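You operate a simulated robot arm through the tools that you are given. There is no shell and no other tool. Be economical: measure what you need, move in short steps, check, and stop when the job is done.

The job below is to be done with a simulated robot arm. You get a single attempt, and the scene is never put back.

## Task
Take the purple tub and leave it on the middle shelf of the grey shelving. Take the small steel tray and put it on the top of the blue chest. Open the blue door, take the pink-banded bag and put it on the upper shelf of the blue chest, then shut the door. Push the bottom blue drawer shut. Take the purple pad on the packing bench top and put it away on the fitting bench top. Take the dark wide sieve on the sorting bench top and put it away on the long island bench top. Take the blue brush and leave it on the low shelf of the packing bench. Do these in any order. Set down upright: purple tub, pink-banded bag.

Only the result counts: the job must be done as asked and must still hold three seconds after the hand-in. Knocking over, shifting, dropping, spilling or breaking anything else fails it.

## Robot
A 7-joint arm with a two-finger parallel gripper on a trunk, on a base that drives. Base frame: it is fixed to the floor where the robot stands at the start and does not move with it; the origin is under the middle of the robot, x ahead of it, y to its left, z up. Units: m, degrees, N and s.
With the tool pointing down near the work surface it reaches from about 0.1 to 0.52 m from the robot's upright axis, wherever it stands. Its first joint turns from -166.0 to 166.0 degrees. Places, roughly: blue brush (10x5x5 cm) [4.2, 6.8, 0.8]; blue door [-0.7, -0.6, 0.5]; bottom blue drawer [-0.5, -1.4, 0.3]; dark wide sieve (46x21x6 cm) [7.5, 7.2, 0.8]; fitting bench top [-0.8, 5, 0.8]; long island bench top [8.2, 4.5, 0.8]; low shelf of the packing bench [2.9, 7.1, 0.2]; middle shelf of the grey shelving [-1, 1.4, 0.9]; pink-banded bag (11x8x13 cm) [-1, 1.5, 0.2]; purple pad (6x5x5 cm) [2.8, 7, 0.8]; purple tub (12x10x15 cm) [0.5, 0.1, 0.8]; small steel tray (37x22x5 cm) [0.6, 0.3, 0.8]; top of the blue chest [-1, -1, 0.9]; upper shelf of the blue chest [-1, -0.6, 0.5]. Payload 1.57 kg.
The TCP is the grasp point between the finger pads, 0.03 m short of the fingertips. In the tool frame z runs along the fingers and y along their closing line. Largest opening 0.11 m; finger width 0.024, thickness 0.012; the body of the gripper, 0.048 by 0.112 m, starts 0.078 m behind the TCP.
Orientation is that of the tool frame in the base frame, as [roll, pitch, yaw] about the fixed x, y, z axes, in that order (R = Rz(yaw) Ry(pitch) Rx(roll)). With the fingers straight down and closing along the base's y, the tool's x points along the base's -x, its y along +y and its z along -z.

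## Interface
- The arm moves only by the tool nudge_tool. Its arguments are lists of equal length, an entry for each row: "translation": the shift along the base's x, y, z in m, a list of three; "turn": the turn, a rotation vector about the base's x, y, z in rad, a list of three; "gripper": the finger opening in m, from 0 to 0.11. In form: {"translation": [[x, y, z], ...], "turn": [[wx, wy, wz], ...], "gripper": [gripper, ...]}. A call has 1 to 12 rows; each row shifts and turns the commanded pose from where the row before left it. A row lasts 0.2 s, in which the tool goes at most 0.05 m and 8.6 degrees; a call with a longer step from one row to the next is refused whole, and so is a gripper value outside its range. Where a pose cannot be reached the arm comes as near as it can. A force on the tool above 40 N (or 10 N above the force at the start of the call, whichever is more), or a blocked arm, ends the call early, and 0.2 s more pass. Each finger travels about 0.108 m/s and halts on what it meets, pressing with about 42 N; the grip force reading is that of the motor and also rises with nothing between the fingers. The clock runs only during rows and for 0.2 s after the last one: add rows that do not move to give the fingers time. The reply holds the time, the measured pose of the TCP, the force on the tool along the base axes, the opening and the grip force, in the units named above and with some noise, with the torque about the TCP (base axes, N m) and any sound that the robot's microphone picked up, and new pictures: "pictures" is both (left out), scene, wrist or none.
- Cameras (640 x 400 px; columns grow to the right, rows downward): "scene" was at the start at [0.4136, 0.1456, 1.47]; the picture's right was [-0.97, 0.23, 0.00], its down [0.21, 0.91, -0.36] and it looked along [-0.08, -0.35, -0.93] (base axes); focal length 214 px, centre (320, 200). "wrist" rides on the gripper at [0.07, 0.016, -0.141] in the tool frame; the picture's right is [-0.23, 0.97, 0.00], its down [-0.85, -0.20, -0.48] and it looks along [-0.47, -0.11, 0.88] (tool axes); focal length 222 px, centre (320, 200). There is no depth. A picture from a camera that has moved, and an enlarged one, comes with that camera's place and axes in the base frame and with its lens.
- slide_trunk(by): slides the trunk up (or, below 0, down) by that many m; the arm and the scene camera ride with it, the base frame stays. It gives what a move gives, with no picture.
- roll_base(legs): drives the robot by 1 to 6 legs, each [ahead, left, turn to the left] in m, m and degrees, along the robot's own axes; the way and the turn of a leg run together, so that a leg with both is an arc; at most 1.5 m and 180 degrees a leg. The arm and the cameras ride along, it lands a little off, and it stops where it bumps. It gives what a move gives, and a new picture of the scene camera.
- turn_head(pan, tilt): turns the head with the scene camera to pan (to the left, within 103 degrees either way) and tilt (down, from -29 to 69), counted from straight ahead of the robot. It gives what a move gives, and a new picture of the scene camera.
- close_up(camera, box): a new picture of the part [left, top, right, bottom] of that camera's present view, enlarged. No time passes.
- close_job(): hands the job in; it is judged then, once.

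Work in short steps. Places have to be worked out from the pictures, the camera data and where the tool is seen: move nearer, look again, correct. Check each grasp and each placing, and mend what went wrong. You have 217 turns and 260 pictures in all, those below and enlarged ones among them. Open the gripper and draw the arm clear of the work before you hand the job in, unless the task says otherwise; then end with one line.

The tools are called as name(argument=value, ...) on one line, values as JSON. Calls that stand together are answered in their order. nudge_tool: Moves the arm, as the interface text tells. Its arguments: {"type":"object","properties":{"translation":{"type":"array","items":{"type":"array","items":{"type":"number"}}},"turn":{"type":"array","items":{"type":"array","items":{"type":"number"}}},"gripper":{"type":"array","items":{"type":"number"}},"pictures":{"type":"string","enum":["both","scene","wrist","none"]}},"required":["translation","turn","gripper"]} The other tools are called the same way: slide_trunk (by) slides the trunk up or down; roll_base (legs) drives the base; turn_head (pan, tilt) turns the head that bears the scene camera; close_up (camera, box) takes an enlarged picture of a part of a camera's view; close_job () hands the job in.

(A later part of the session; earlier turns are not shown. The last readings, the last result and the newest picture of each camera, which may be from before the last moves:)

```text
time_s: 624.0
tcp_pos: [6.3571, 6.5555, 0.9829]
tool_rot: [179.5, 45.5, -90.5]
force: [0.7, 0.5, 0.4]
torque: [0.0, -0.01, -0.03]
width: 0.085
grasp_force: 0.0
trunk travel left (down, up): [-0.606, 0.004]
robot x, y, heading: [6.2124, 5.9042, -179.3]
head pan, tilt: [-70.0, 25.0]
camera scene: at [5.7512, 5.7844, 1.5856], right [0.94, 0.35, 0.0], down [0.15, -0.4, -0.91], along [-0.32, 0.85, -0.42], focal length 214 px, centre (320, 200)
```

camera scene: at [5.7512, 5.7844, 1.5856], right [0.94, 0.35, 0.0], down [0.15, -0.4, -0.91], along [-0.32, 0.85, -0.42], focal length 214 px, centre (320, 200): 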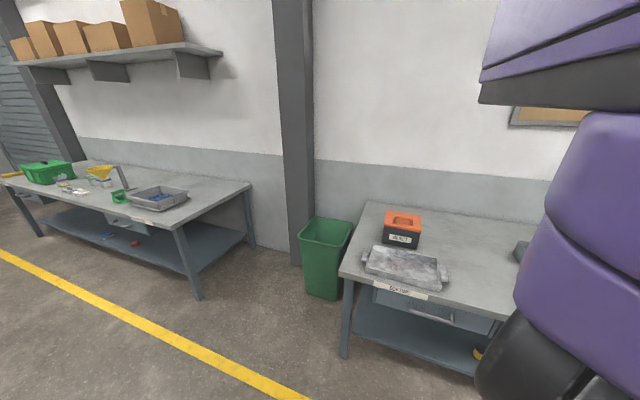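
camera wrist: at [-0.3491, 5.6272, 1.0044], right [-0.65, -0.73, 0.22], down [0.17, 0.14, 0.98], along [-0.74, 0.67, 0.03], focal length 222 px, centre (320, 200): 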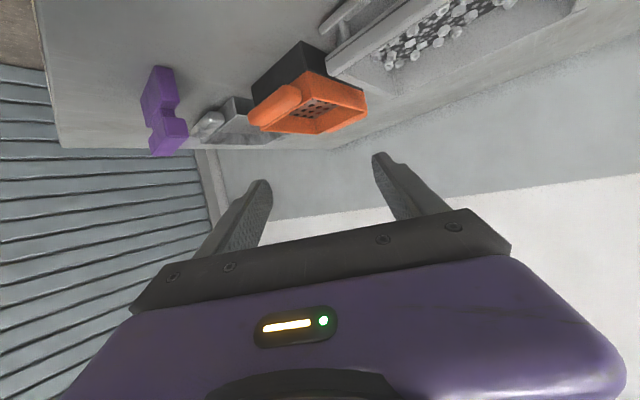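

Sorting bench starts at x≈5.55; the sieve should be at x≈7.5. Drive 1.1 m further east.

roll_base(legs=[[-1.1, 0.05, -0.5]])

nudge_tool(translation=[[0, 0, 0]], turn=[[0, 0, 0]], gripper=[0.08], pictures="wrist")

```text
time_s: 629.7
tcp_pos: [7.4611, 6.5183, 0.9829]
tool_rot: [179.5, 45.4, -90.6]
force: [0.5, -0.7, -0.6]
torque: [0.0, 0.02, -0.02]
width: 0.0851
grasp_force: 0.1
trunk travel left (down, up): [-0.606, 0.004]
robot x, y, heading: [7.315, 5.8656, -179.3]
head pan, tilt: [-70.0, 25.0]
camera scene: at [6.8548, 5.7475, 1.5856], right [0.94, 0.35, 0.0], down [0.15, -0.4, -0.91], along [-0.32, 0.85, -0.42], focal length 214 px, centre (320, 200)
```

scene: 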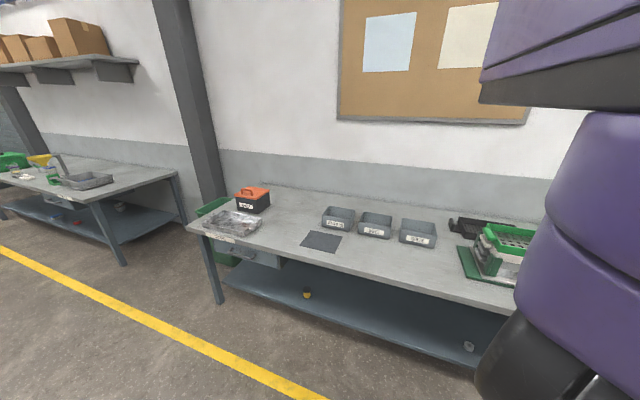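

```text
time_s: 630.1
tcp_pos: [7.4614, 6.5179, 0.9828]
tool_rot: [179.5, 45.5, -90.6]
force: [-0.7, -0.8, -0.3]
torque: [-0.03, -0.04, -0.03]
width: 0.0798
grasp_force: 0.1
trunk travel left (down, up): [-0.606, 0.004]
robot x, y, heading: [7.3102, 5.8613, -179.7]
head pan, tilt: [-70.0, 25.0]
camera wrist: at [7.4439, 6.3687, 1.0329], right [-0.97, 0.16, 0.17], down [0.21, 0.26, 0.94], along [0.11, 0.95, -0.28], focal length 222 px, centre (320, 200)
```

wrist: 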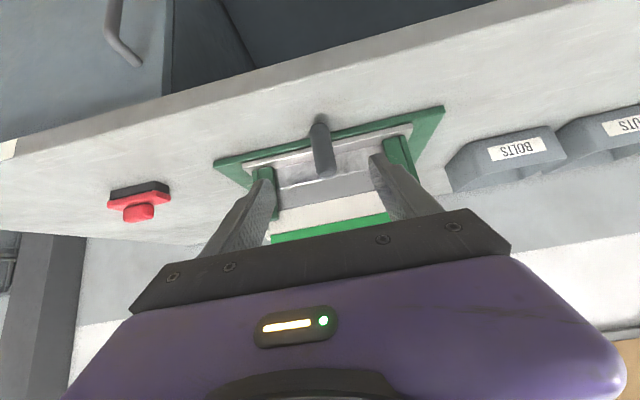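

A black wide item is visible behind the green scale. Zoom in on it.

close_up(camera="scene", box=[400, 190, 560, 290])

```text
4.00 times, centred on (480, 240) of scene
camera zoom: at [6.8548, 5.7475, 1.5856], right [0.94, 0.35, 0.0], down [0.15, -0.4, -0.91], along [-0.32, 0.85, -0.42], focal length 858 px, centre (-320, 40)
```

zoom: 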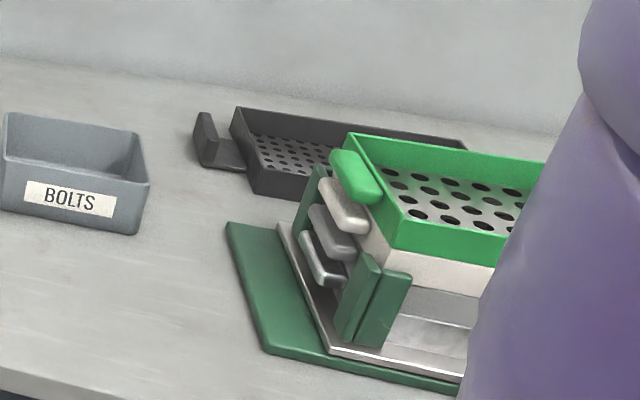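

The sieve (x≈7.25–7.72, y≈7.14–7.33) sits behind the green rack, out of reach from the front. I plan to come from the bench's east end (x≈8.0). Turn to heading −90° and look east.

roll_base(legs=[[0, 0, 90]])

turn_head(pan=103, tilt=25)

```text
time_s: 634.3
tcp_pos: [6.6612, 6.0209, 0.9824]
tool_rot: [179.5, 45.5, -1.1]
force: [0.1, -0.1, 0.2]
torque: [0.01, -0.03, 0.04]
width: 0.0801
grasp_force: 0.0
trunk travel left (down, up): [-0.606, 0.004]
robot x, y, heading: [7.3111, 5.8667, -90.3]
head pan, tilt: [-70.0, 25.0]
camera scene: at [7.4257, 5.4072, 1.5856], right [-0.34, 0.94, 0.0], down [0.4, 0.14, -0.91], along [-0.85, -0.31, -0.42], focal length 214 px, centre (320, 200)
```

scene: 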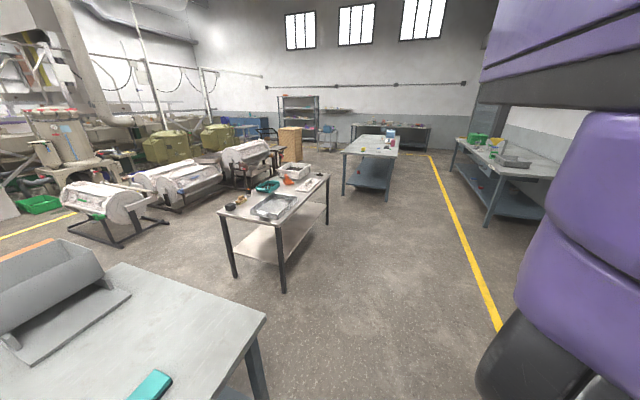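

```text
time_s: 636.9
tcp_pos: [6.662, 6.0207, 0.9832]
tool_rot: [179.6, 45.5, -1.1]
force: [-0.1, 0.1, -0.2]
torque: [0.03, 0.02, 0.03]
width: 0.08
grasp_force: 0.0
trunk travel left (down, up): [-0.606, 0.004]
robot x, y, heading: [7.3163, 5.8657, -89.8]
head pan, tilt: [103.0, 25.0]
camera scene: at [7.602, 5.4595, 1.5856], right [0.23, -0.97, 0.0], down [-0.41, -0.1, -0.91], along [0.88, 0.2, -0.42], focal length 214 px, centre (320, 200)
```

scene: 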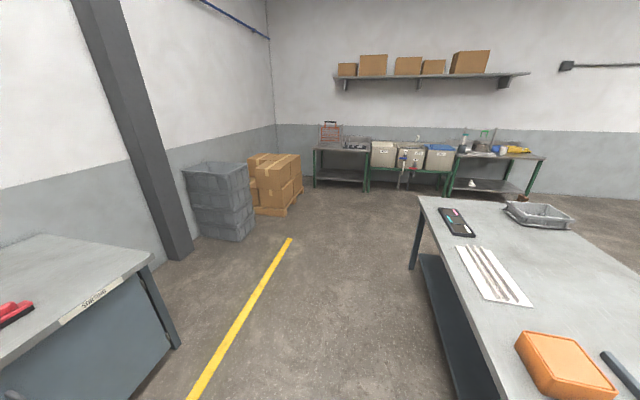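

The bench end is too far from the sieve, but with a lowered trunk the arm's reach grows (shoulder is high), so I can reach the sieve's left end wall from the front. Turn back, lower the trunk 0.4 and raise the arm relative to it.

roll_base(legs=[[0, 0, -90], [0.14, 0.12, 0]])

slide_trunk(by=-0.4)

nudge_tool(translation=[[0, 0, 0.045], [0, 0, 0.045], [0, 0, 0.045], [0, 0, 0.045], [0, 0, 0.045], [0, 0, 0.045], [0, 0, 0.045], [0, 0, 0.045], [0, 0, 0.045], [0, 0, 0.045], [0, 0, 0.03], [0, 0, 0]], turn=[[0, 0, 0], [0, 0, 0], [0, 0, 0], [-0.05, 0, 0], [-0.05, 0, 0], [-0.05, 0, 0], [-0.05, 0, 0], [-0.05, 0, 0], [0, 0, 0], [0, 0, 0], [0, 0, 0], [0, 0, 0]], gripper=[0.05, 0.05, 0.05, 0.05, 0.05, 0.05, 0.05, 0.05, 0.05, 0.05, 0.05, 0.05], pictures="none")

```text
time_s: 642.3
tcp_pos: [7.3299, 6.3962, 0.9834]
tool_rot: [179.5, 45.6, -91.7]
force: [-0.7, -0.6, 0.3]
torque: [0.0, 0.02, 0.01]
width: 0.0799
grasp_force: 0.2
trunk travel left (down, up): [-0.606, 0.004]
robot x, y, heading: [7.1663, 5.7506, 179.2]
head pan, tilt: [103.0, 25.0]
camera scene: at [6.7603, 5.4612, 1.5857], right [-0.98, -0.22, 0.0], down [-0.09, 0.41, -0.91], along [0.2, -0.88, -0.42], focal length 214 px, centre (320, 200)
```

scene: 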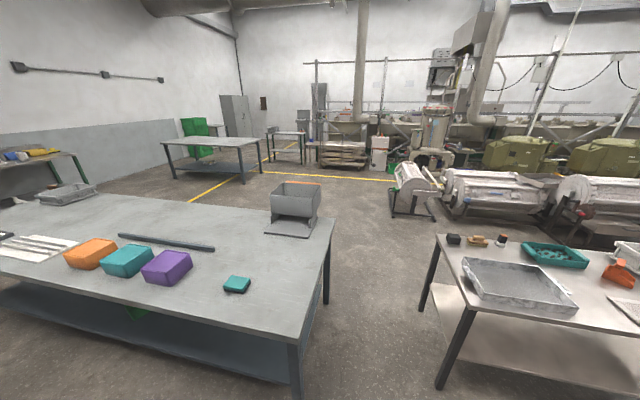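

```text
time_s: 646.1
tcp_pos: [7.33, 6.3961, 0.5835]
tool_rot: [179.5, 45.6, -91.7]
force: [-0.5, 0.0, -0.1]
torque: [0.04, 0.02, 0.0]
width: 0.0799
grasp_force: 0.1
trunk travel left (down, up): [-0.206, 0.404]
robot x, y, heading: [7.171, 5.7466, 179.7]
head pan, tilt: [103.0, 25.0]
```

```text
time_s: 648.7
tcp_pos: [7.3125, 6.3989, 1.0204]
tool_rot: [179.4, 30.6, -90.9]
force: [-0.3, 0.4, -0.2]
torque: [-0.03, 0.02, -0.01]
width: 0.0503
grasp_force: 0.0
out of reach, approached as far as the arm can: row 1, 2, 3, 4, 6, 7, 8, 9, 10, 11
trunk travel left (down, up): [-0.206, 0.404]
robot x, y, heading: [7.1724, 5.7457, 179.6]
head pan, tilt: [103.0, 25.0]
```

Island seen: the west end (x 6.97–7.27, y 4.5–5.0) is free for the sieve. Now approach: raise trunk 0.06, go 0.07 west and 0.56 north, and look at the sieve's handle.

slide_trunk(by=0.06)

roll_base(legs=[[0.07, -0.57, 0]])

nudge_tool(translation=[[0, 0, 0]], turn=[[0, 0, 0]], gripper=[0.06], pictures="wrist")

```text
time_s: 649.7
tcp_pos: [7.3147, 6.3975, 1.0808]
tool_rot: [179.4, 30.6, -91.0]
force: [-1.1, 0.1, 0.3]
torque: [-0.04, 0.03, -0.02]
width: 0.05
grasp_force: 0.1
trunk travel left (down, up): [-0.266, 0.344]
robot x, y, heading: [7.1691, 5.7449, 179.7]
head pan, tilt: [103.0, 25.0]
```

```text
time_s: 653.0
tcp_pos: [7.2525, 6.9684, 1.08]
tool_rot: [179.4, 30.6, -91.3]
force: [-0.7, 0.0, -0.6]
torque: [0.0, 0.0, -0.01]
width: 0.0502
grasp_force: 0.0
trunk travel left (down, up): [-0.266, 0.344]
robot x, y, heading: [7.1029, 6.3203, 179.5]
head pan, tilt: [103.0, 25.0]
camera scene: at [6.6951, 6.0333, 1.2456], right [-0.98, -0.22, 0.0], down [-0.09, 0.41, -0.91], along [0.2, -0.88, -0.42], focal length 214 px, centre (320, 200)
```

scene: 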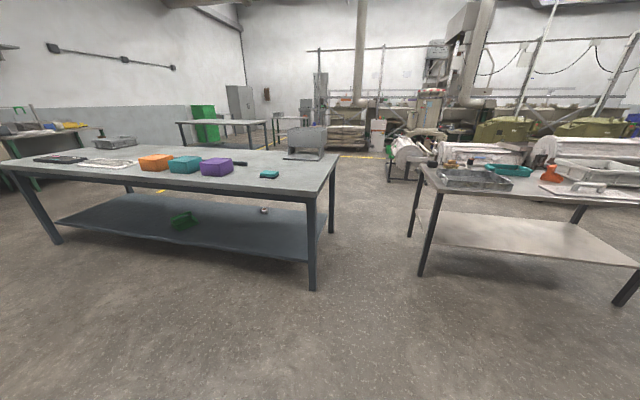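

```text
time_s: 653.4
tcp_pos: [7.2511, 6.9695, 1.0788]
tool_rot: [179.3, 30.5, -91.2]
force: [0.3, 0.3, 0.0]
torque: [0.03, -0.01, 0.02]
width: 0.0601
grasp_force: 0.1
trunk travel left (down, up): [-0.266, 0.344]
robot x, y, heading: [7.1039, 6.318, 179.5]
head pan, tilt: [103.0, 25.0]
camera wrist: at [7.2335, 6.8372, 1.1661], right [-0.97, 0.21, 0.13], down [0.22, 0.49, 0.84], along [0.12, 0.85, -0.52], focal length 222 px, centre (320, 200)
```

wrist: 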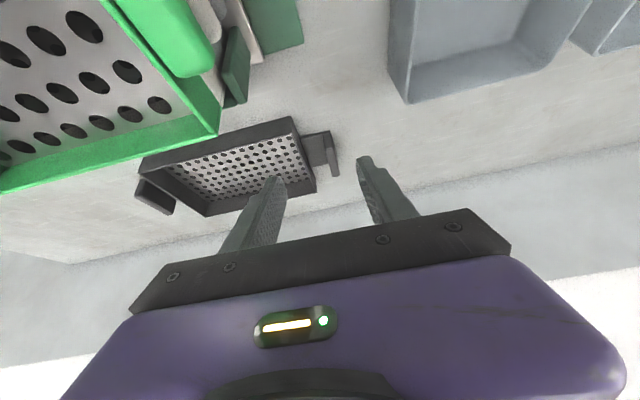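

The whole sieve is visible: body x 7.30–7.61, y 7.09–7.32, with a handle plate at ≈(7.243,7.22). I'll grip that plate. Tilt to ~42° and move to (7.243,7.2) above.

nudge_tool(translation=[[0, 0.03, 0], [0, 0.03, 0], [0, 0.04, 0], [0, 0.04, 0], [-0.004, 0.04, 0], [-0.004, 0.04, 0], [0, 0.015, 0], [0, 0, 0]], turn=[[0.1, 0, 0], [0.1, 0, 0], [0, 0, 0], [0, 0, 0], [0, 0, 0], [0, 0, 0], [0, 0, 0], [0, 0, 0]], gripper=[0.06, 0.06, 0.06, 0.06, 0.06, 0.06, 0.06, 0.06], pictures="none")

slide_trunk(by=-0.16)

nudge_tool(translation=[[0, 0, 0]], turn=[[0, 0, 0]], gripper=[0.06], pictures="wrist")

```text
time_s: 655.2
tcp_pos: [7.1755, 7.0847, 1.0479]
tool_rot: [178.9, 42.0, -91.5]
force: [-0.2, -0.2, 0.3]
torque: [-0.01, 0.0, 0.01]
width: 0.0601
grasp_force: 0.0
out of reach, approached as far as the arm can: row 2, 3, 4, 5, 6, 7
trunk travel left (down, up): [-0.266, 0.344]
robot x, y, heading: [7.1027, 6.3208, 179.5]
head pan, tilt: [103.0, 25.0]
```

```text
time_s: 657.0
tcp_pos: [7.1759, 7.0847, 0.8874]
tool_rot: [179.0, 42.0, -91.5]
force: [-1.2, 0.0, -0.1]
torque: [-0.01, 0.01, -0.02]
width: 0.0599
grasp_force: 0.1
trunk travel left (down, up): [-0.106, 0.504]
robot x, y, heading: [7.1035, 6.3181, 179.4]
head pan, tilt: [103.0, 25.0]
```

```text
time_s: 657.4
tcp_pos: [7.1759, 7.0839, 0.8882]
tool_rot: [179.0, 42.0, -91.5]
force: [-0.7, -0.3, -0.1]
torque: [0.05, 0.03, -0.03]
width: 0.0602
grasp_force: 0.1
trunk travel left (down, up): [-0.106, 0.504]
robot x, y, heading: [7.1055, 6.318, 179.8]
head pan, tilt: [103.0, 25.0]
camera wrist: at [7.1578, 6.9385, 0.9468], right [-0.97, 0.18, 0.16], down [0.22, 0.31, 0.93], along [0.12, 0.93, -0.34], focal length 222 px, centre (320, 200)
```

wrist: 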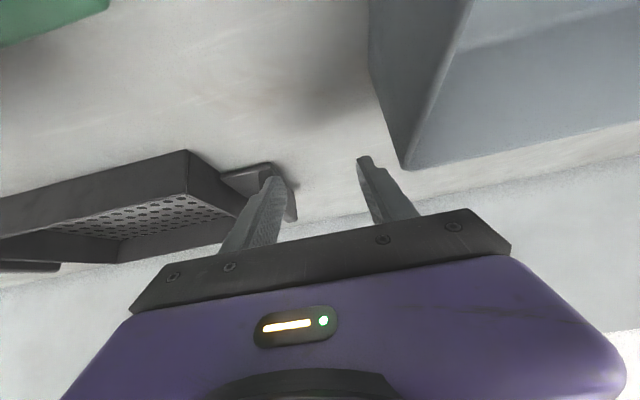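

Reach needs a better arm height: raise the trunk 0.08, tilt to ~62°, base 0.03 north, and go towards the plate's near end.

slide_trunk(by=0.08)

roll_base(legs=[[0, -0.035, 0]])

nudge_tool(translation=[[0.012, 0, -0.015], [0.012, 0, -0.015], [0.012, 0.01, -0.015], [0.012, 0.015, -0.01], [0.01, 0.015, -0.01], [0.009, 0.015, 0], [0, 0, 0]], turn=[[0.12, 0, 0], [0.12, 0, 0], [0.11, 0, 0], [0, 0, 0], [0, 0, 0], [0, 0, 0], [0, 0, 0]], gripper=[0.06, 0.06, 0.06, 0.06, 0.06, 0.06, 0.06], pictures="wrist")

```text
time_s: 658.6
tcp_pos: [7.1751, 7.0848, 0.9679]
tool_rot: [179.0, 42.0, -91.5]
force: [-0.1, 0.3, 0.3]
torque: [-0.01, 0.01, 0.0]
width: 0.0598
grasp_force: 0.1
trunk travel left (down, up): [-0.186, 0.424]
robot x, y, heading: [7.106, 6.3205, 179.5]
head pan, tilt: [103.0, 25.0]
```

```text
time_s: 659.6
tcp_pos: [7.1774, 7.1167, 0.9675]
tool_rot: [179.0, 42.1, -91.6]
force: [0.8, 0.5, -0.2]
torque: [0.01, -0.01, 0.02]
width: 0.0599
grasp_force: 0.0
trunk travel left (down, up): [-0.186, 0.424]
robot x, y, heading: [7.1034, 6.3511, 179.4]
head pan, tilt: [103.0, 25.0]
stopped in leg 1: the robot was blocked; the commanded pose is now the measured one
camera scene: at [6.6942, 6.0655, 1.1656], right [-0.98, -0.21, 0.0], down [-0.09, 0.41, -0.91], along [0.19, -0.89, -0.42], focal length 214 px, centre (320, 200)
```

scene: 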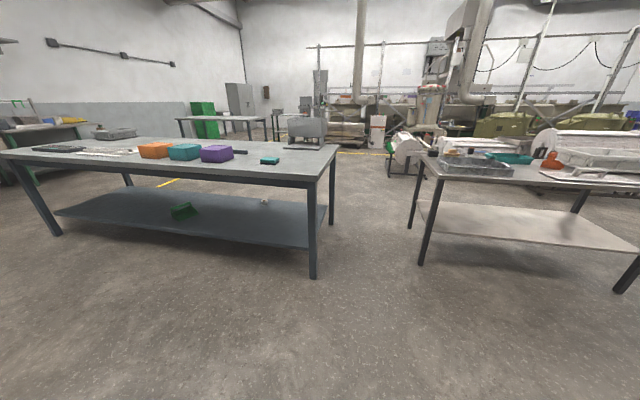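

```text
time_s: 661.2
tcp_pos: [7.2257, 7.1497, 0.9135]
tool_rot: [177.8, 62.1, -92.4]
force: [-0.2, -0.8, 0.7]
torque: [0.03, -0.03, 0.01]
width: 0.0601
grasp_force: 0.1
out of reach, approached as far as the arm can: row 1, 2, 4, 5, 6
trunk travel left (down, up): [-0.186, 0.424]
robot x, y, heading: [7.1043, 6.352, 179.4]
head pan, tilt: [103.0, 25.0]
camera wrist: at [7.2078, 6.9924, 0.9188], right [-0.97, 0.12, 0.22], down [0.22, -0.02, 0.98], along [0.12, 0.99, 0.0], focal length 222 px, centre (320, 200)
```

wrist: 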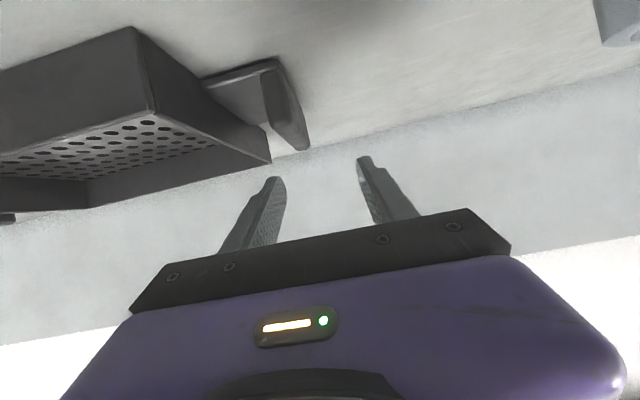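

The handle plate is right ahead at ≈(7.246,7.22), z 0.77–0.86. Shift x +0.018, lower to z≈0.835, then push forward as far as reachable.

nudge_tool(translation=[[0.009, 0, -0.025], [0.009, 0, -0.025], [0, 0, -0.028], [0, 0.015, 0], [0, 0.015, 0], [0, 0.015, 0], [0, 0.01, 0], [0, 0, 0]], turn=[[0, 0, 0], [0, 0, 0], [0, 0, 0], [0, 0, 0], [0, 0, 0], [0, 0, 0], [0, 0, 0], [0, 0, 0]], gripper=[0.06, 0.06, 0.06, 0.06, 0.06, 0.06, 0.06, 0.06], pictures="wrist")

```text
time_s: 663.0
tcp_pos: [7.2291, 7.1451, 0.8378]
tool_rot: [177.8, 62.0, -92.4]
force: [0.3, -0.4, 0.2]
torque: [0.01, 0.01, -0.01]
width: 0.0601
grasp_force: 0.1
out of reach, approached as far as the arm can: row 1, 2, 4, 5, 6, 7
trunk travel left (down, up): [-0.186, 0.424]
robot x, y, heading: [7.1034, 6.3507, 179.5]
head pan, tilt: [103.0, 25.0]
camera wrist: at [7.2102, 6.9878, 0.8438], right [-0.97, 0.12, 0.22], down [0.22, -0.02, 0.98], along [0.12, 0.99, 0.0], focal length 222 px, centre (320, 200)
```

wrist: 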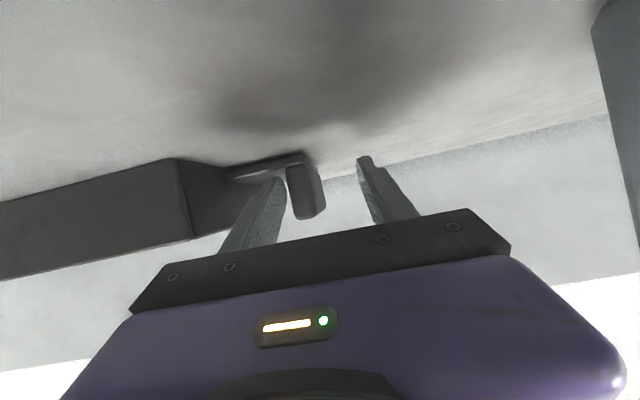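

The plate is ~2 cm beyond the tips. Tilt 10° more, slightly higher, base 0.06 east, and reach forward.

nudge_tool(translation=[[-0.02, 0, 0.006], [-0.02, 0, 0.006], [0, 0, 0]], turn=[[0.1, 0, 0], [0.09, 0, 0], [0, 0, 0]], gripper=[0.06, 0.06, 0.06], pictures="none")

roll_base(legs=[[-0.06, 0, 0]])

nudge_tool(translation=[[0, 0.015, 0], [0, 0.015, 0], [0, 0.015, 0], [0, 0, 0]], turn=[[0, 0, 0], [0, 0, 0], [0, 0, 0], [0, 0, 0]], gripper=[0.06, 0.06, 0.06, 0.06], pictures="wrist")

```text
time_s: 663.8
tcp_pos: [7.2074, 7.1701, 0.8463]
tool_rot: [176.3, 73.0, -93.8]
force: [0.3, 0.5, 1.1]
torque: [-0.02, 0.03, 0.0]
width: 0.0603
grasp_force: 0.3
out of reach, approached as far as the arm can: row 1, 2
trunk travel left (down, up): [-0.186, 0.424]
robot x, y, heading: [7.1041, 6.3507, 179.8]
head pan, tilt: [103.0, 25.0]
```

```text
time_s: 664.8
tcp_pos: [7.2686, 7.169, 0.8465]
tool_rot: [176.2, 72.8, -93.9]
force: [-0.2, 2.0, -1.0]
torque: [0.01, -0.02, -0.07]
width: 0.0597
grasp_force: 0.1
trunk travel left (down, up): [-0.186, 0.424]
robot x, y, heading: [7.1678, 6.3471, 179.3]
head pan, tilt: [103.0, 25.0]
camera scene: at [6.7546, 6.0652, 1.1656], right [-0.98, -0.21, 0.0], down [-0.09, 0.41, -0.91], along [0.19, -0.89, -0.42], focal length 214 px, centre (320, 200)
```

scene: 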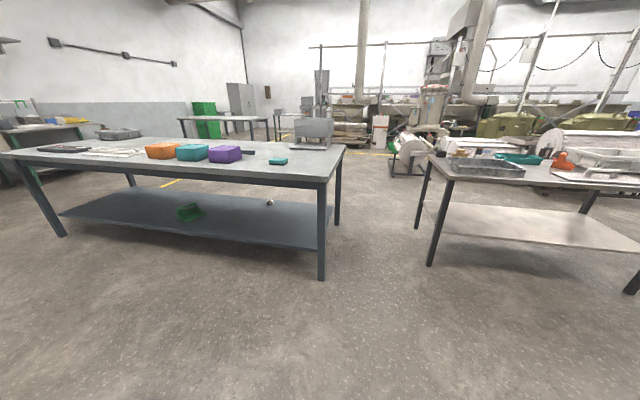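

```text
time_s: 665.8
tcp_pos: [7.2591, 7.1783, 0.8479]
tool_rot: [176.2, 72.9, -93.9]
force: [-0.3, -0.7, 0.0]
torque: [0.0, -0.01, -0.01]
width: 0.0599
grasp_force: 0.0
out of reach, approached as far as the arm can: row 1, 2, 3
trunk travel left (down, up): [-0.186, 0.424]
robot x, y, heading: [7.1646, 6.3506, 179.5]
head pan, tilt: [103.0, 25.0]
camera wrist: at [7.2404, 7.0226, 0.8219], right [-0.97, 0.07, 0.24], down [0.22, -0.21, 0.95], along [0.12, 0.98, 0.19], focal length 222 px, centre (320, 200)
```

wrist: 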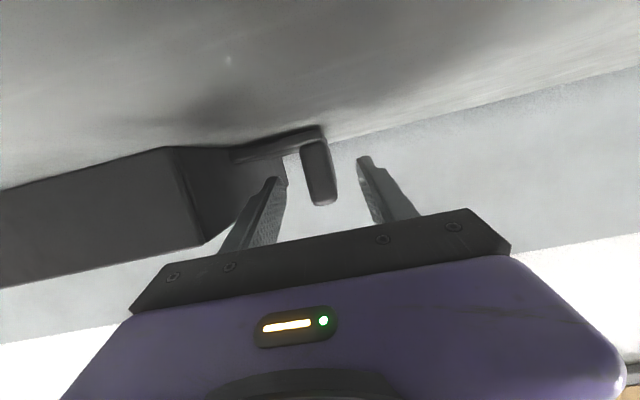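

TCP y is now 7.178 with the plate centred. Close and see whether it is caught.

nudge_tool(translation=[[0, 0, 0], [0, 0, 0], [0, 0, 0]], turn=[[0, 0, 0], [0, 0, 0], [0, 0, 0]], gripper=[0, 0, 0], pictures="wrist")

```text
time_s: 666.6
tcp_pos: [7.2581, 7.1782, 0.8464]
tool_rot: [176.5, 72.9, -93.6]
force: [-3.0, 0.8, 0.9]
torque: [0.19, -0.86, 0.02]
width: 0.0202
grasp_force: 33.8
trunk travel left (down, up): [-0.186, 0.424]
robot x, y, heading: [7.1665, 6.3481, 179.2]
head pan, tilt: [103.0, 25.0]
camera wrist: at [7.2403, 7.0227, 0.822], right [-0.97, 0.07, 0.23], down [0.22, -0.21, 0.95], along [0.12, 0.98, 0.19], focal length 222 px, centre (320, 200)
```

wrist: 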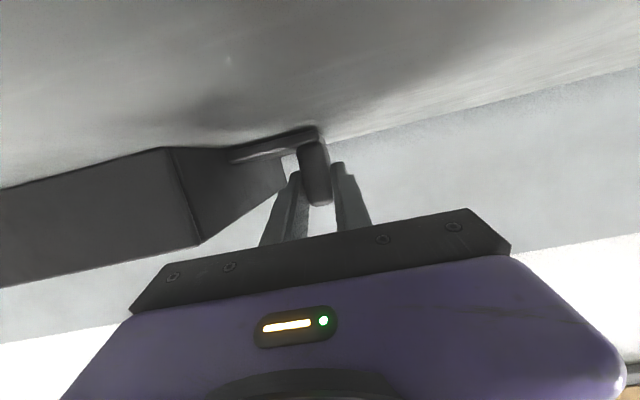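

Caught the plate (20 mm thick). Drag the sieve 6 cm south with the base, release, move 6 cm back north for a deeper grip.

roll_base(legs=[[0, 0.06, 0]])

nudge_tool(translation=[[0, 0, 0], [0, 0, 0]], turn=[[0, 0, 0], [0, 0, 0]], gripper=[0.05, 0.06], pictures="wrist")

```text
time_s: 667.4
tcp_pos: [7.2547, 7.1696, 0.852]
tool_rot: [178.1, 73.6, -92.2]
force: [1.3, 3.9, 1.0]
torque: [-0.73, 0.22, 0.12]
width: 0.0197
grasp_force: 34.1
trunk travel left (down, up): [-0.186, 0.424]
robot x, y, heading: [7.1626, 6.3354, 179.3]
head pan, tilt: [103.0, 25.0]
stopped in leg 1: the force on the tool passed its limit at 196 N (the readings are from after the stop); the commanded pose is now the measured one
camera scene: at [6.7543, 6.052, 1.1657], right [-0.98, -0.21, 0.0], down [-0.09, 0.41, -0.91], along [0.19, -0.89, -0.42], focal length 214 px, centre (320, 200)
```

scene: 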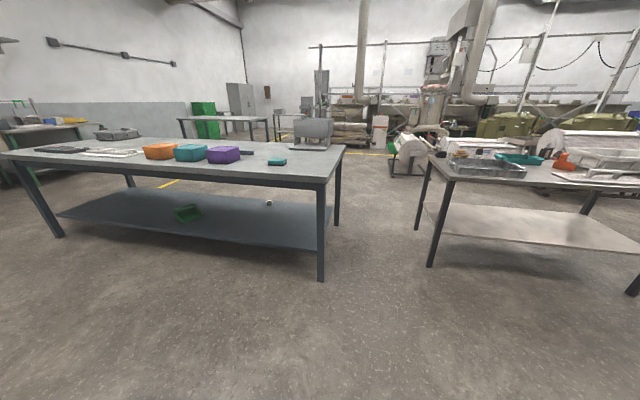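

```text
time_s: 668.0
tcp_pos: [7.2553, 7.1693, 0.8521]
tool_rot: [178.2, 73.6, -92.1]
force: [0.5, 3.2, -1.1]
torque: [0.24, 0.0, 0.04]
width: 0.0597
grasp_force: 0.0
trunk travel left (down, up): [-0.186, 0.424]
robot x, y, heading: [7.1658, 6.336, 179.2]
head pan, tilt: [103.0, 25.0]
camera wrist: at [7.2366, 7.014, 0.8256], right [-0.97, 0.07, 0.23], down [0.21, -0.22, 0.95], along [0.12, 0.97, 0.2], focal length 222 px, centre (320, 200)
```

wrist: 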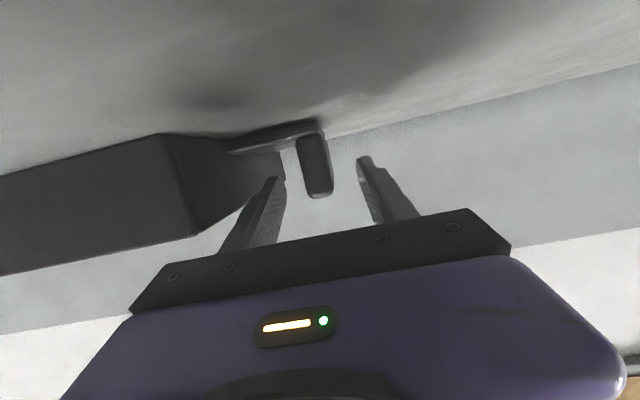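

The base jerk tripped the limit. Regrip and drag gently with the arm instead.

roll_base(legs=[[0, -0.014, 0]])

nudge_tool(translation=[[0, 0.006, -0.004], [0, 0, 0], [0, 0, 0], [0, 0, 0], [0, -0.006, 0], [0, -0.01, 0], [0, -0.01, 0], [0, -0.01, 0], [0, -0.01, 0], [0, -0.01, 0], [0, 0, 0]], turn=[[0, 0, 0], [0, 0, 0], [0, 0, 0], [0, 0, 0], [0, 0, 0], [0, 0, 0], [0, 0, 0], [0, 0, 0], [0, 0, 0], [0, 0, 0], [0, 0, 0]], gripper=[0.06, 0, 0, 0, 0, 0, 0, 0, 0, 0, 0], pictures="wrist")

```text
time_s: 668.7
tcp_pos: [7.2545, 7.1833, 0.8516]
tool_rot: [178.1, 73.6, -92.1]
force: [-0.4, -0.4, 0.2]
torque: [0.03, 0.01, -0.02]
width: 0.0598
grasp_force: 0.1
trunk travel left (down, up): [-0.186, 0.424]
robot x, y, heading: [7.1655, 6.3478, 179.3]
head pan, tilt: [103.0, 25.0]
camera scene: at [6.7545, 6.066, 1.1656], right [-0.98, -0.21, 0.0], down [-0.09, 0.41, -0.91], along [0.19, -0.89, -0.42], focal length 214 px, centre (320, 200)
```

scene: 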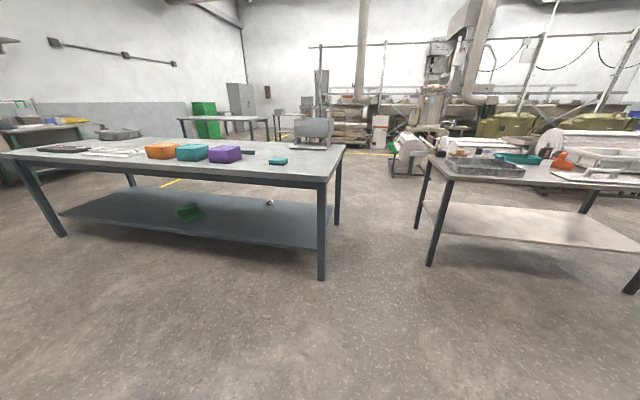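

```text
time_s: 670.9
tcp_pos: [7.271, 7.169, 0.8523]
tool_rot: [177.8, 74.1, -91.8]
force: [-2.5, 2.9, 1.3]
torque: [-0.63, -0.51, -0.95]
width: 0.0201
grasp_force: 34.2
out of reach, approached as far as the arm can: row 1, 5, 6, 7, 8, 9, 10
trunk travel left (down, up): [-0.186, 0.424]
robot x, y, heading: [7.166, 6.35, 179.3]
head pan, tilt: [103.0, 25.0]
stopped in row 10: the force on the tool passed its limit at 46 N (the readings are from after the stop); the commanded pose is now the measured one
camera wrist: at [7.2542, 7.0141, 0.8248], right [-0.97, 0.06, 0.23], down [0.21, -0.23, 0.95], along [0.11, 0.97, 0.21], focal length 222 px, centre (320, 200)
```

wrist: 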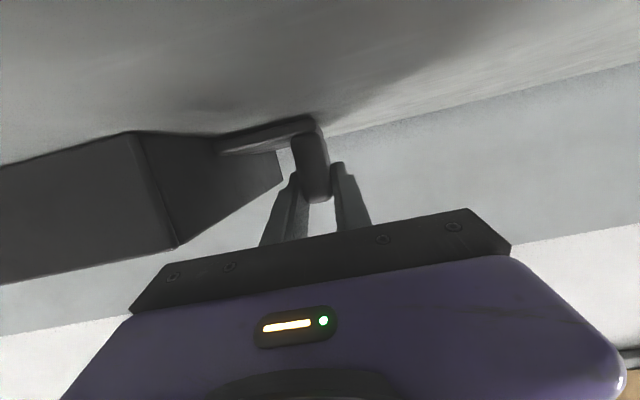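

Dragging by arm needs a reachable path; pull −y while reducing the tilt slightly (pivoting about the closing axis).

nudge_tool(translation=[[-0.002, -0.008, 0], [-0.002, -0.008, 0], [-0.002, -0.008, 0], [-0.002, -0.008, 0], [-0.002, -0.008, 0], [-0.002, -0.008, 0], [-0.002, -0.008, 0], [-0.002, -0.008, 0], [0, 0, 0]], turn=[[-0.04, 0, 0], [-0.04, 0, 0], [-0.04, 0, 0], [-0.04, 0, 0], [-0.04, 0, 0], [-0.04, 0, 0], [-0.04, 0, 0], [-0.04, 0, 0], [0, 0, 0]], gripper=[0, 0, 0, 0, 0, 0, 0, 0, 0], pictures="none")

```text
time_s: 671.3
tcp_pos: [7.2702, 7.1688, 0.8533]
tool_rot: [178.1, 72.0, -91.3]
force: [0.4, 5.9, 0.5]
torque: [1.0, -0.66, -0.3]
width: 0.0201
grasp_force: 33.6
out of reach, approached as far as the arm can: row 1, 2
trunk travel left (down, up): [-0.186, 0.424]
robot x, y, heading: [7.1666, 6.3513, 179.3]
head pan, tilt: [103.0, 25.0]
stopped in row 2: the force on the tool passed its limit at 51 N (the readings are from after the stop); the commanded pose is now the measured one
```

Dragging is blocked (perhaps the rack's foot is right in front), so I'll lift instead. Reopen, gain a bit more overlap, close, and lift 4 cm with the trunk to test.

nudge_tool(translation=[[0, 0, 0], [0, 0, 0], [0.0, 0.012, -0.004], [-0.005, 0.012, -0.004], [0, 0, 0], [0, 0, 0], [0, 0, 0]], turn=[[0, 0, 0], [0, 0, 0], [0.05, 0, 0], [0.05, 0, 0], [0, 0, 0], [0, 0, 0], [0, 0, 0]], gripper=[0.05, 0.06, 0.06, 0.06, 0, 0, 0], pictures="none")

slide_trunk(by=0.03)

nudge_tool(translation=[[0, 0, 0]], turn=[[0, 0, 0]], gripper=[0], pictures="wrist")

```text
time_s: 672.4
tcp_pos: [7.2579, 7.1841, 0.8618]
tool_rot: [-178.6, 78.4, -88.4]
force: [3.7, -0.5, 16.0]
torque: [-2.03, 0.02, 0.37]
width: 0.0198
grasp_force: 6.4
out of reach, approached as far as the arm can: row 3, 4
trunk travel left (down, up): [-0.186, 0.424]
robot x, y, heading: [7.1658, 6.3509, 179.1]
head pan, tilt: [103.0, 25.0]
stopped in row 5: the force on the tool passed its limit at 84 N (the readings are from after the stop); the commanded pose is now the measured one
```

```text
time_s: 673.1
tcp_pos: [7.2572, 7.1832, 0.8875]
tool_rot: [-179.1, 77.9, -89.1]
force: [-0.5, 1.1, -2.4]
torque: [0.0, 0.35, -0.04]
width: 0.0202
grasp_force: 34.1
trunk travel left (down, up): [-0.216, 0.394]
robot x, y, heading: [7.1634, 6.3513, 179.2]
head pan, tilt: [103.0, 25.0]
```

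```text
time_s: 673.5
tcp_pos: [7.2577, 7.184, 0.8878]
tool_rot: [-179.2, 78.2, -89.2]
force: [0.1, 0.5, -3.6]
torque: [0.01, 0.44, 0.02]
width: 0.0202
grasp_force: 33.8
trunk travel left (down, up): [-0.216, 0.394]
robot x, y, heading: [7.165, 6.351, 179.5]
head pan, tilt: [103.0, 25.0]
camera wrist: at [7.2407, 7.032, 0.8494], right [-0.97, 0.05, 0.22], down [0.2, -0.29, 0.94], along [0.11, 0.96, 0.27], focal length 222 px, centre (320, 200)
```

wrist: 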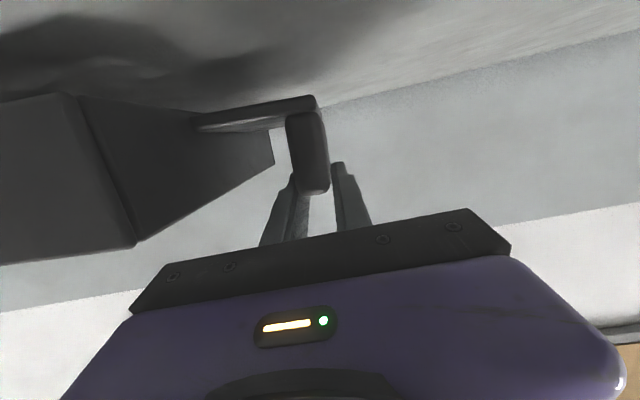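

It lifts (≈3.6 N, 0.44 N·m) and holds. Raise the trunk to clear the rack.

slide_trunk(by=0.15)

slide_trunk(by=0.2)

nudge_tool(translation=[[0, 0, 0]], turn=[[0, 0, 0]], gripper=[0], pictures="wrist")

```text
time_s: 675.3
tcp_pos: [7.2572, 7.1849, 1.0391]
tool_rot: [-179.0, 78.1, -88.9]
force: [-0.1, -0.1, -1.8]
torque: [-0.13, 0.22, -0.05]
width: 0.0223
grasp_force: 35.0
trunk travel left (down, up): [-0.366, 0.244]
robot x, y, heading: [7.1621, 6.3502, 179.2]
head pan, tilt: [103.0, 25.0]
```

```text
time_s: 677.4
tcp_pos: [7.2578, 7.1835, 1.2383]
tool_rot: [-179.1, 78.0, -89.2]
force: [0.1, 0.4, -0.4]
torque: [0.03, 0.02, -0.02]
width: 0.0001
grasp_force: 21.0
trunk travel left (down, up): [-0.566, 0.044]
robot x, y, heading: [7.1647, 6.3478, 179.2]
head pan, tilt: [103.0, 25.0]
```

```text
time_s: 677.8
tcp_pos: [7.2577, 7.1848, 1.2388]
tool_rot: [-179.1, 78.1, -89.1]
force: [-0.4, 1.0, -0.8]
torque: [-0.03, -0.01, 0.0]
width: 0.0002
grasp_force: 21.1
trunk travel left (down, up): [-0.566, 0.044]
robot x, y, heading: [7.1597, 6.3499, 179.3]
head pan, tilt: [103.0, 25.0]
camera wrist: at [7.2407, 7.032, 1.1997], right [-0.97, 0.05, 0.22], down [0.2, -0.29, 0.94], along [0.11, 0.96, 0.27], focal length 222 px, centre (320, 200)
```

wrist: 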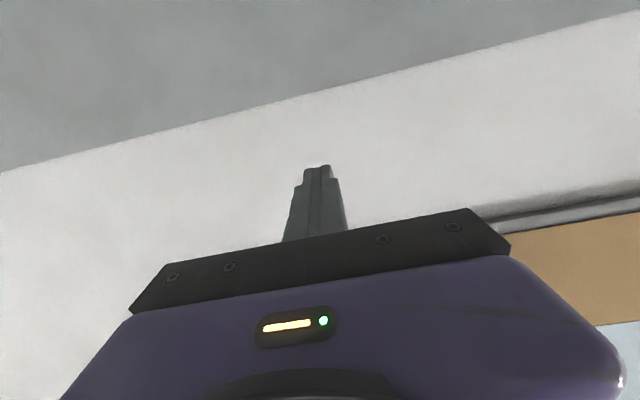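

The plate slipped out and the sieve dropped. Tilt the camera down to see where it lies.

nudge_tool(translation=[[0, -0.03, 0], [0, -0.03, 0], [0, -0.03, 0], [0, -0.03, 0], [0, -0.03, 0], [0, -0.03, 0], [0, 0, 0]], turn=[[-0.14, 0, 0], [-0.14, 0, 0], [-0.14, 0, 0], [-0.14, 0, 0], [-0.14, 0, 0], [-0.14, 0, 0], [0, 0, 0]], gripper=[0.02, 0.04, 0.06, 0.06, 0.06, 0.06, 0.06], pictures="wrist")

```text
time_s: 679.4
tcp_pos: [7.2576, 7.0044, 1.2404]
tool_rot: [-179.8, 29.9, -89.8]
force: [0.2, 0.4, -0.2]
torque: [-0.02, -0.01, 0.0]
width: 0.0598
grasp_force: 0.0
trunk travel left (down, up): [-0.566, 0.044]
robot x, y, heading: [7.1635, 6.3482, 179.1]
head pan, tilt: [103.0, 25.0]
camera wrist: at [7.241, 6.8744, 1.3275], right [-0.97, 0.19, 0.11], down [0.2, 0.5, 0.84], along [0.11, 0.84, -0.53], focal length 222 px, centre (320, 200)
```

wrist: 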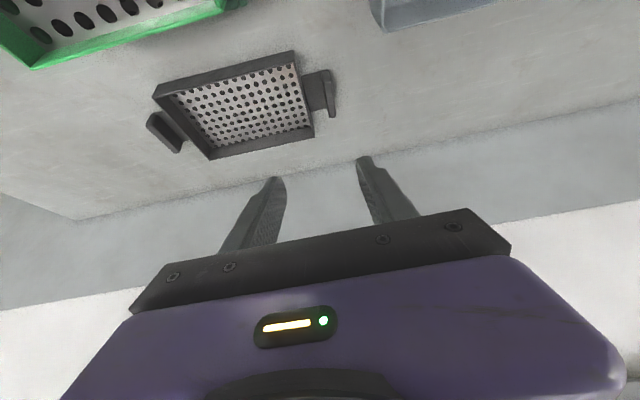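

The sieve lies flat again and nothing else moved. My last grip was only on the plate's top edge. Go back with the tool ~73° tilted, and descend onto the plate (now x≈7.229, y 7.15–7.25) for a deeper grip.

nudge_tool(translation=[[0, 0.029, 0], [0, 0.029, 0], [0, 0.029, 0], [0, 0.029, 0], [0, 0.029, 0], [0, 0.029, 0], [0, 0, 0]], turn=[[0.125, 0, 0], [0.125, 0, 0], [0.125, 0, 0], [0.125, 0, 0], [0.125, 0, 0], [0.125, 0, 0], [0, 0, 0]], gripper=[0.06, 0.06, 0.06, 0.06, 0.06, 0.06, 0.06], pictures="none")

roll_base(legs=[[0.028, 0, 0.5]])

slide_trunk(by=-0.36)

nudge_tool(translation=[[0, 0, 0]], turn=[[0, 0, 0]], gripper=[0.06], pictures="wrist")

```text
time_s: 681.0
tcp_pos: [7.2576, 7.181, 1.2383]
tool_rot: [-179.6, 73.2, -89.6]
force: [-0.6, -0.2, -0.1]
torque: [0.04, -0.02, -0.01]
width: 0.06
grasp_force: 0.1
trunk travel left (down, up): [-0.566, 0.044]
robot x, y, heading: [7.1642, 6.3487, 178.9]
head pan, tilt: [103.0, 25.0]
```

```text
time_s: 681.9
tcp_pos: [7.2236, 7.1801, 1.2386]
tool_rot: [-179.4, 72.9, -88.9]
force: [0.2, -0.7, -0.4]
torque: [0.0, 0.01, -0.02]
width: 0.0599
grasp_force: 0.1
trunk travel left (down, up): [-0.566, 0.044]
robot x, y, heading: [7.1364, 6.3487, 179.4]
head pan, tilt: [103.0, 25.0]
camera scene: at [6.7291, 6.0613, 1.5456], right [-0.98, -0.22, 0.0], down [-0.09, 0.41, -0.91], along [0.2, -0.88, -0.42], focal length 214 px, centre (320, 200)
```

scene: 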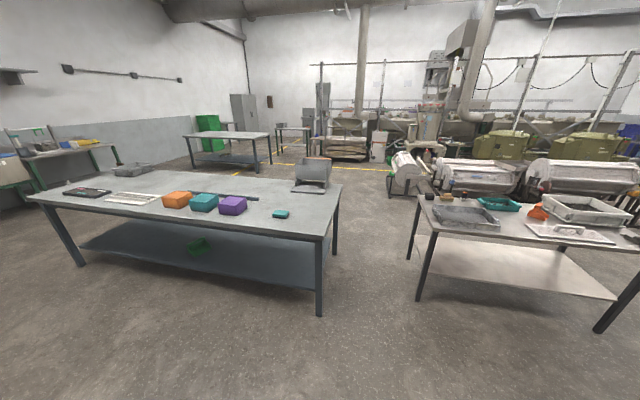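

```text
time_s: 685.4
tcp_pos: [7.2217, 7.1785, 0.8787]
tool_rot: [-179.3, 72.9, -88.8]
force: [-0.2, 0.2, -0.3]
torque: [-0.01, -0.04, 0.02]
width: 0.0602
grasp_force: 0.0
trunk travel left (down, up): [-0.206, 0.404]
robot x, y, heading: [7.1367, 6.353, 179.6]
head pan, tilt: [103.0, 25.0]
```

```text
time_s: 685.8
tcp_pos: [7.2229, 7.1789, 0.8795]
tool_rot: [-179.4, 72.9, -88.9]
force: [-0.3, -0.1, -0.2]
torque: [0.02, -0.02, -0.04]
width: 0.0601
grasp_force: 0.1
trunk travel left (down, up): [-0.206, 0.404]
robot x, y, heading: [7.1381, 6.3506, 179.9]
head pan, tilt: [103.0, 25.0]
camera wrist: at [7.2069, 7.0235, 0.8542], right [-0.98, 0.06, 0.21], down [0.2, -0.2, 0.96], along [0.1, 0.98, 0.19], focal length 222 px, centre (320, 200)
```

wrist: 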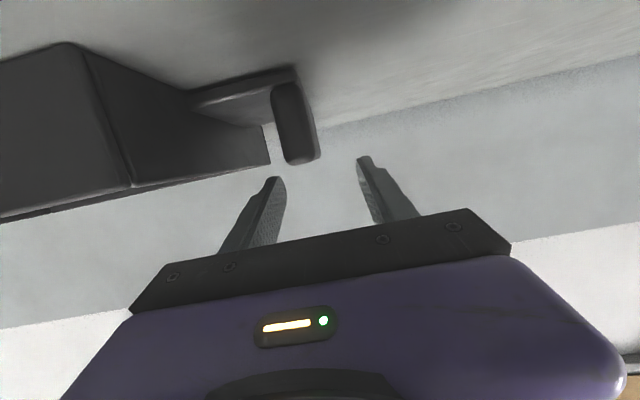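

Plate is ~1.6 cm to +x. Shift the base 0.016 east, lower 0.052, close, and test-lift 3 cm.

roll_base(legs=[[-0.016, 0, 0]])

slide_trunk(by=-0.052)

nudge_tool(translation=[[0, 0, 0], [0, 0, 0], [0, 0, 0], [0, 0, 0]], turn=[[0, 0, 0], [0, 0, 0], [0, 0, 0], [0, 0, 0]], gripper=[0, 0, 0, 0], pictures="wrist")

```text
time_s: 686.5
tcp_pos: [7.2385, 7.1788, 0.8786]
tool_rot: [-179.3, 72.9, -88.9]
force: [-0.1, -1.3, 0.4]
torque: [0.02, 0.01, -0.02]
width: 0.0601
grasp_force: 0.1
trunk travel left (down, up): [-0.206, 0.404]
robot x, y, heading: [7.1562, 6.3504, 179.7]
head pan, tilt: [103.0, 25.0]
camera scene: at [6.7451, 6.0613, 1.1856], right [-0.98, -0.22, 0.0], down [-0.09, 0.41, -0.91], along [0.2, -0.88, -0.42], focal length 214 px, centre (320, 200)
```

scene: 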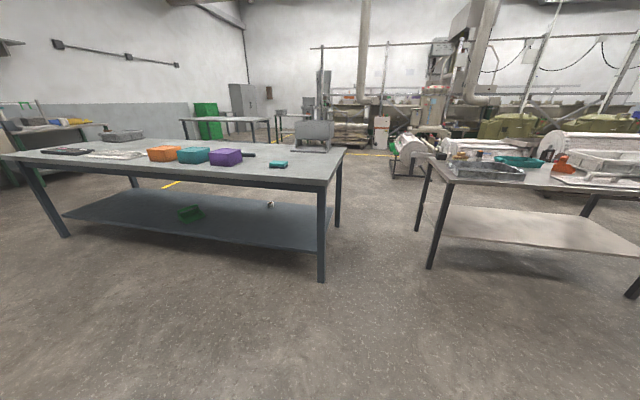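

```text
time_s: 687.2
tcp_pos: [7.2383, 7.1806, 0.8479]
tool_rot: [-178.6, 73.6, -87.9]
force: [1.8, 1.5, 6.8]
torque: [-1.19, -0.07, 0.39]
width: 0.0598
grasp_force: 0.0
trunk travel left (down, up): [-0.164, 0.446]
robot x, y, heading: [7.1512, 6.3503, 179.6]
head pan, tilt: [103.0, 25.0]
stopped: the force on the tool passed its limit at 59 N (the readings are from after the stop); the commanded pose is now the measured one
```

```text
time_s: 688.2
tcp_pos: [7.2382, 7.1803, 0.8474]
tool_rot: [-178.9, 73.5, -88.4]
force: [2.5, 5.6, 13.8]
torque: [-2.14, 0.65, -0.04]
width: 0.0198
grasp_force: 33.7
trunk travel left (down, up): [-0.164, 0.446]
robot x, y, heading: [7.1543, 6.3514, 180.0]
head pan, tilt: [103.0, 25.0]
camera wrist: at [7.2231, 7.0252, 0.8212], right [-0.98, 0.05, 0.21], down [0.2, -0.21, 0.96], along [0.1, 0.98, 0.2], focal length 222 px, centre (320, 200)
```

wrist: 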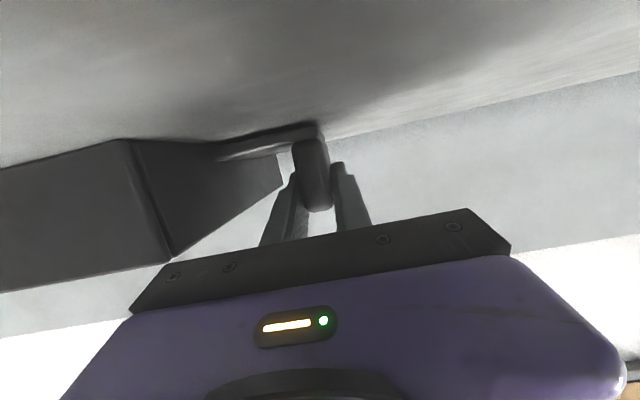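

The hand's underside touches the bench at this tilt, but the grip is now 1.4 cm deeper than last time. Lift in small steps watching force and opening.

slide_trunk(by=0.03)

slide_trunk(by=0.04)

nudge_tool(translation=[[0, 0, 0]], turn=[[0, 0, 0]], gripper=[0], pictures="wrist")

```text
time_s: 689.0
tcp_pos: [7.2381, 7.179, 0.8747]
tool_rot: [-179.1, 73.4, -88.5]
force: [0.1, 0.5, -4.2]
torque: [-0.12, 0.97, 0.02]
width: 0.0203
grasp_force: 33.6
trunk travel left (down, up): [-0.194, 0.416]
robot x, y, heading: [7.1527, 6.3502, 179.9]
head pan, tilt: [103.0, 25.0]
```

```text
time_s: 689.8
tcp_pos: [7.2377, 7.1797, 0.9165]
tool_rot: [-179.0, 73.4, -88.4]
force: [-0.3, -0.1, -3.9]
torque: [-0.13, 0.95, 0.02]
width: 0.0203
grasp_force: 34.2
trunk travel left (down, up): [-0.234, 0.376]
robot x, y, heading: [7.1522, 6.3498, 179.7]
head pan, tilt: [103.0, 25.0]
```

```text
time_s: 690.2
tcp_pos: [7.2387, 7.1799, 0.916]
tool_rot: [-179.0, 73.4, -88.5]
force: [-0.4, 0.2, -4.5]
torque: [-0.15, 0.92, 0.01]
width: 0.0203
grasp_force: 34.1
trunk travel left (down, up): [-0.234, 0.376]
robot x, y, heading: [7.1523, 6.3499, 179.8]
head pan, tilt: [103.0, 25.0]
camera wrist: at [7.2232, 7.025, 0.89], right [-0.98, 0.05, 0.21], down [0.2, -0.21, 0.96], along [0.1, 0.98, 0.2], focal length 222 px, centre (320, 200)
```

wrist: 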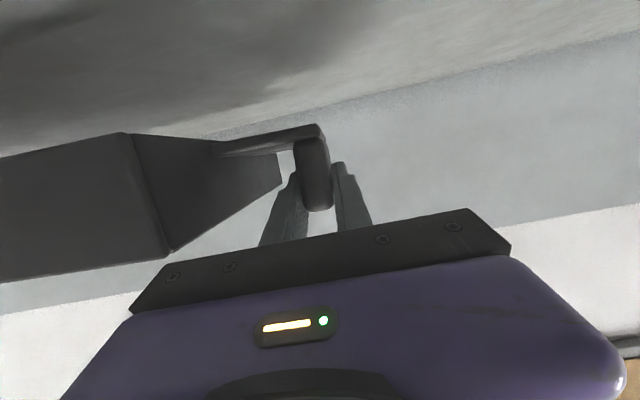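

Fully lifted, steady (4.2 N, 0.95 N·m, 20 mm). Raise 0.26 more to clear the rack.

slide_trunk(by=0.13)

slide_trunk(by=0.13)

```text
time_s: 691.8
tcp_pos: [7.2377, 7.1802, 1.0459]
tool_rot: [-179.0, 73.4, -88.3]
force: [-0.3, 0.3, -3.8]
torque: [-0.11, 0.92, 0.01]
width: 0.0204
grasp_force: 33.4
trunk travel left (down, up): [-0.364, 0.246]
robot x, y, heading: [7.1568, 6.3521, 180.0]
head pan, tilt: [103.0, 25.0]
```

```text
time_s: 693.4
tcp_pos: [7.2375, 7.1812, 1.1764]
tool_rot: [-179.0, 73.4, -88.4]
force: [0.8, -0.4, -4.5]
torque: [-0.12, 0.92, 0.01]
width: 0.0204
grasp_force: 34.5
trunk travel left (down, up): [-0.494, 0.116]
robot x, y, heading: [7.1507, 6.3467, 179.9]
head pan, tilt: [103.0, 25.0]
```

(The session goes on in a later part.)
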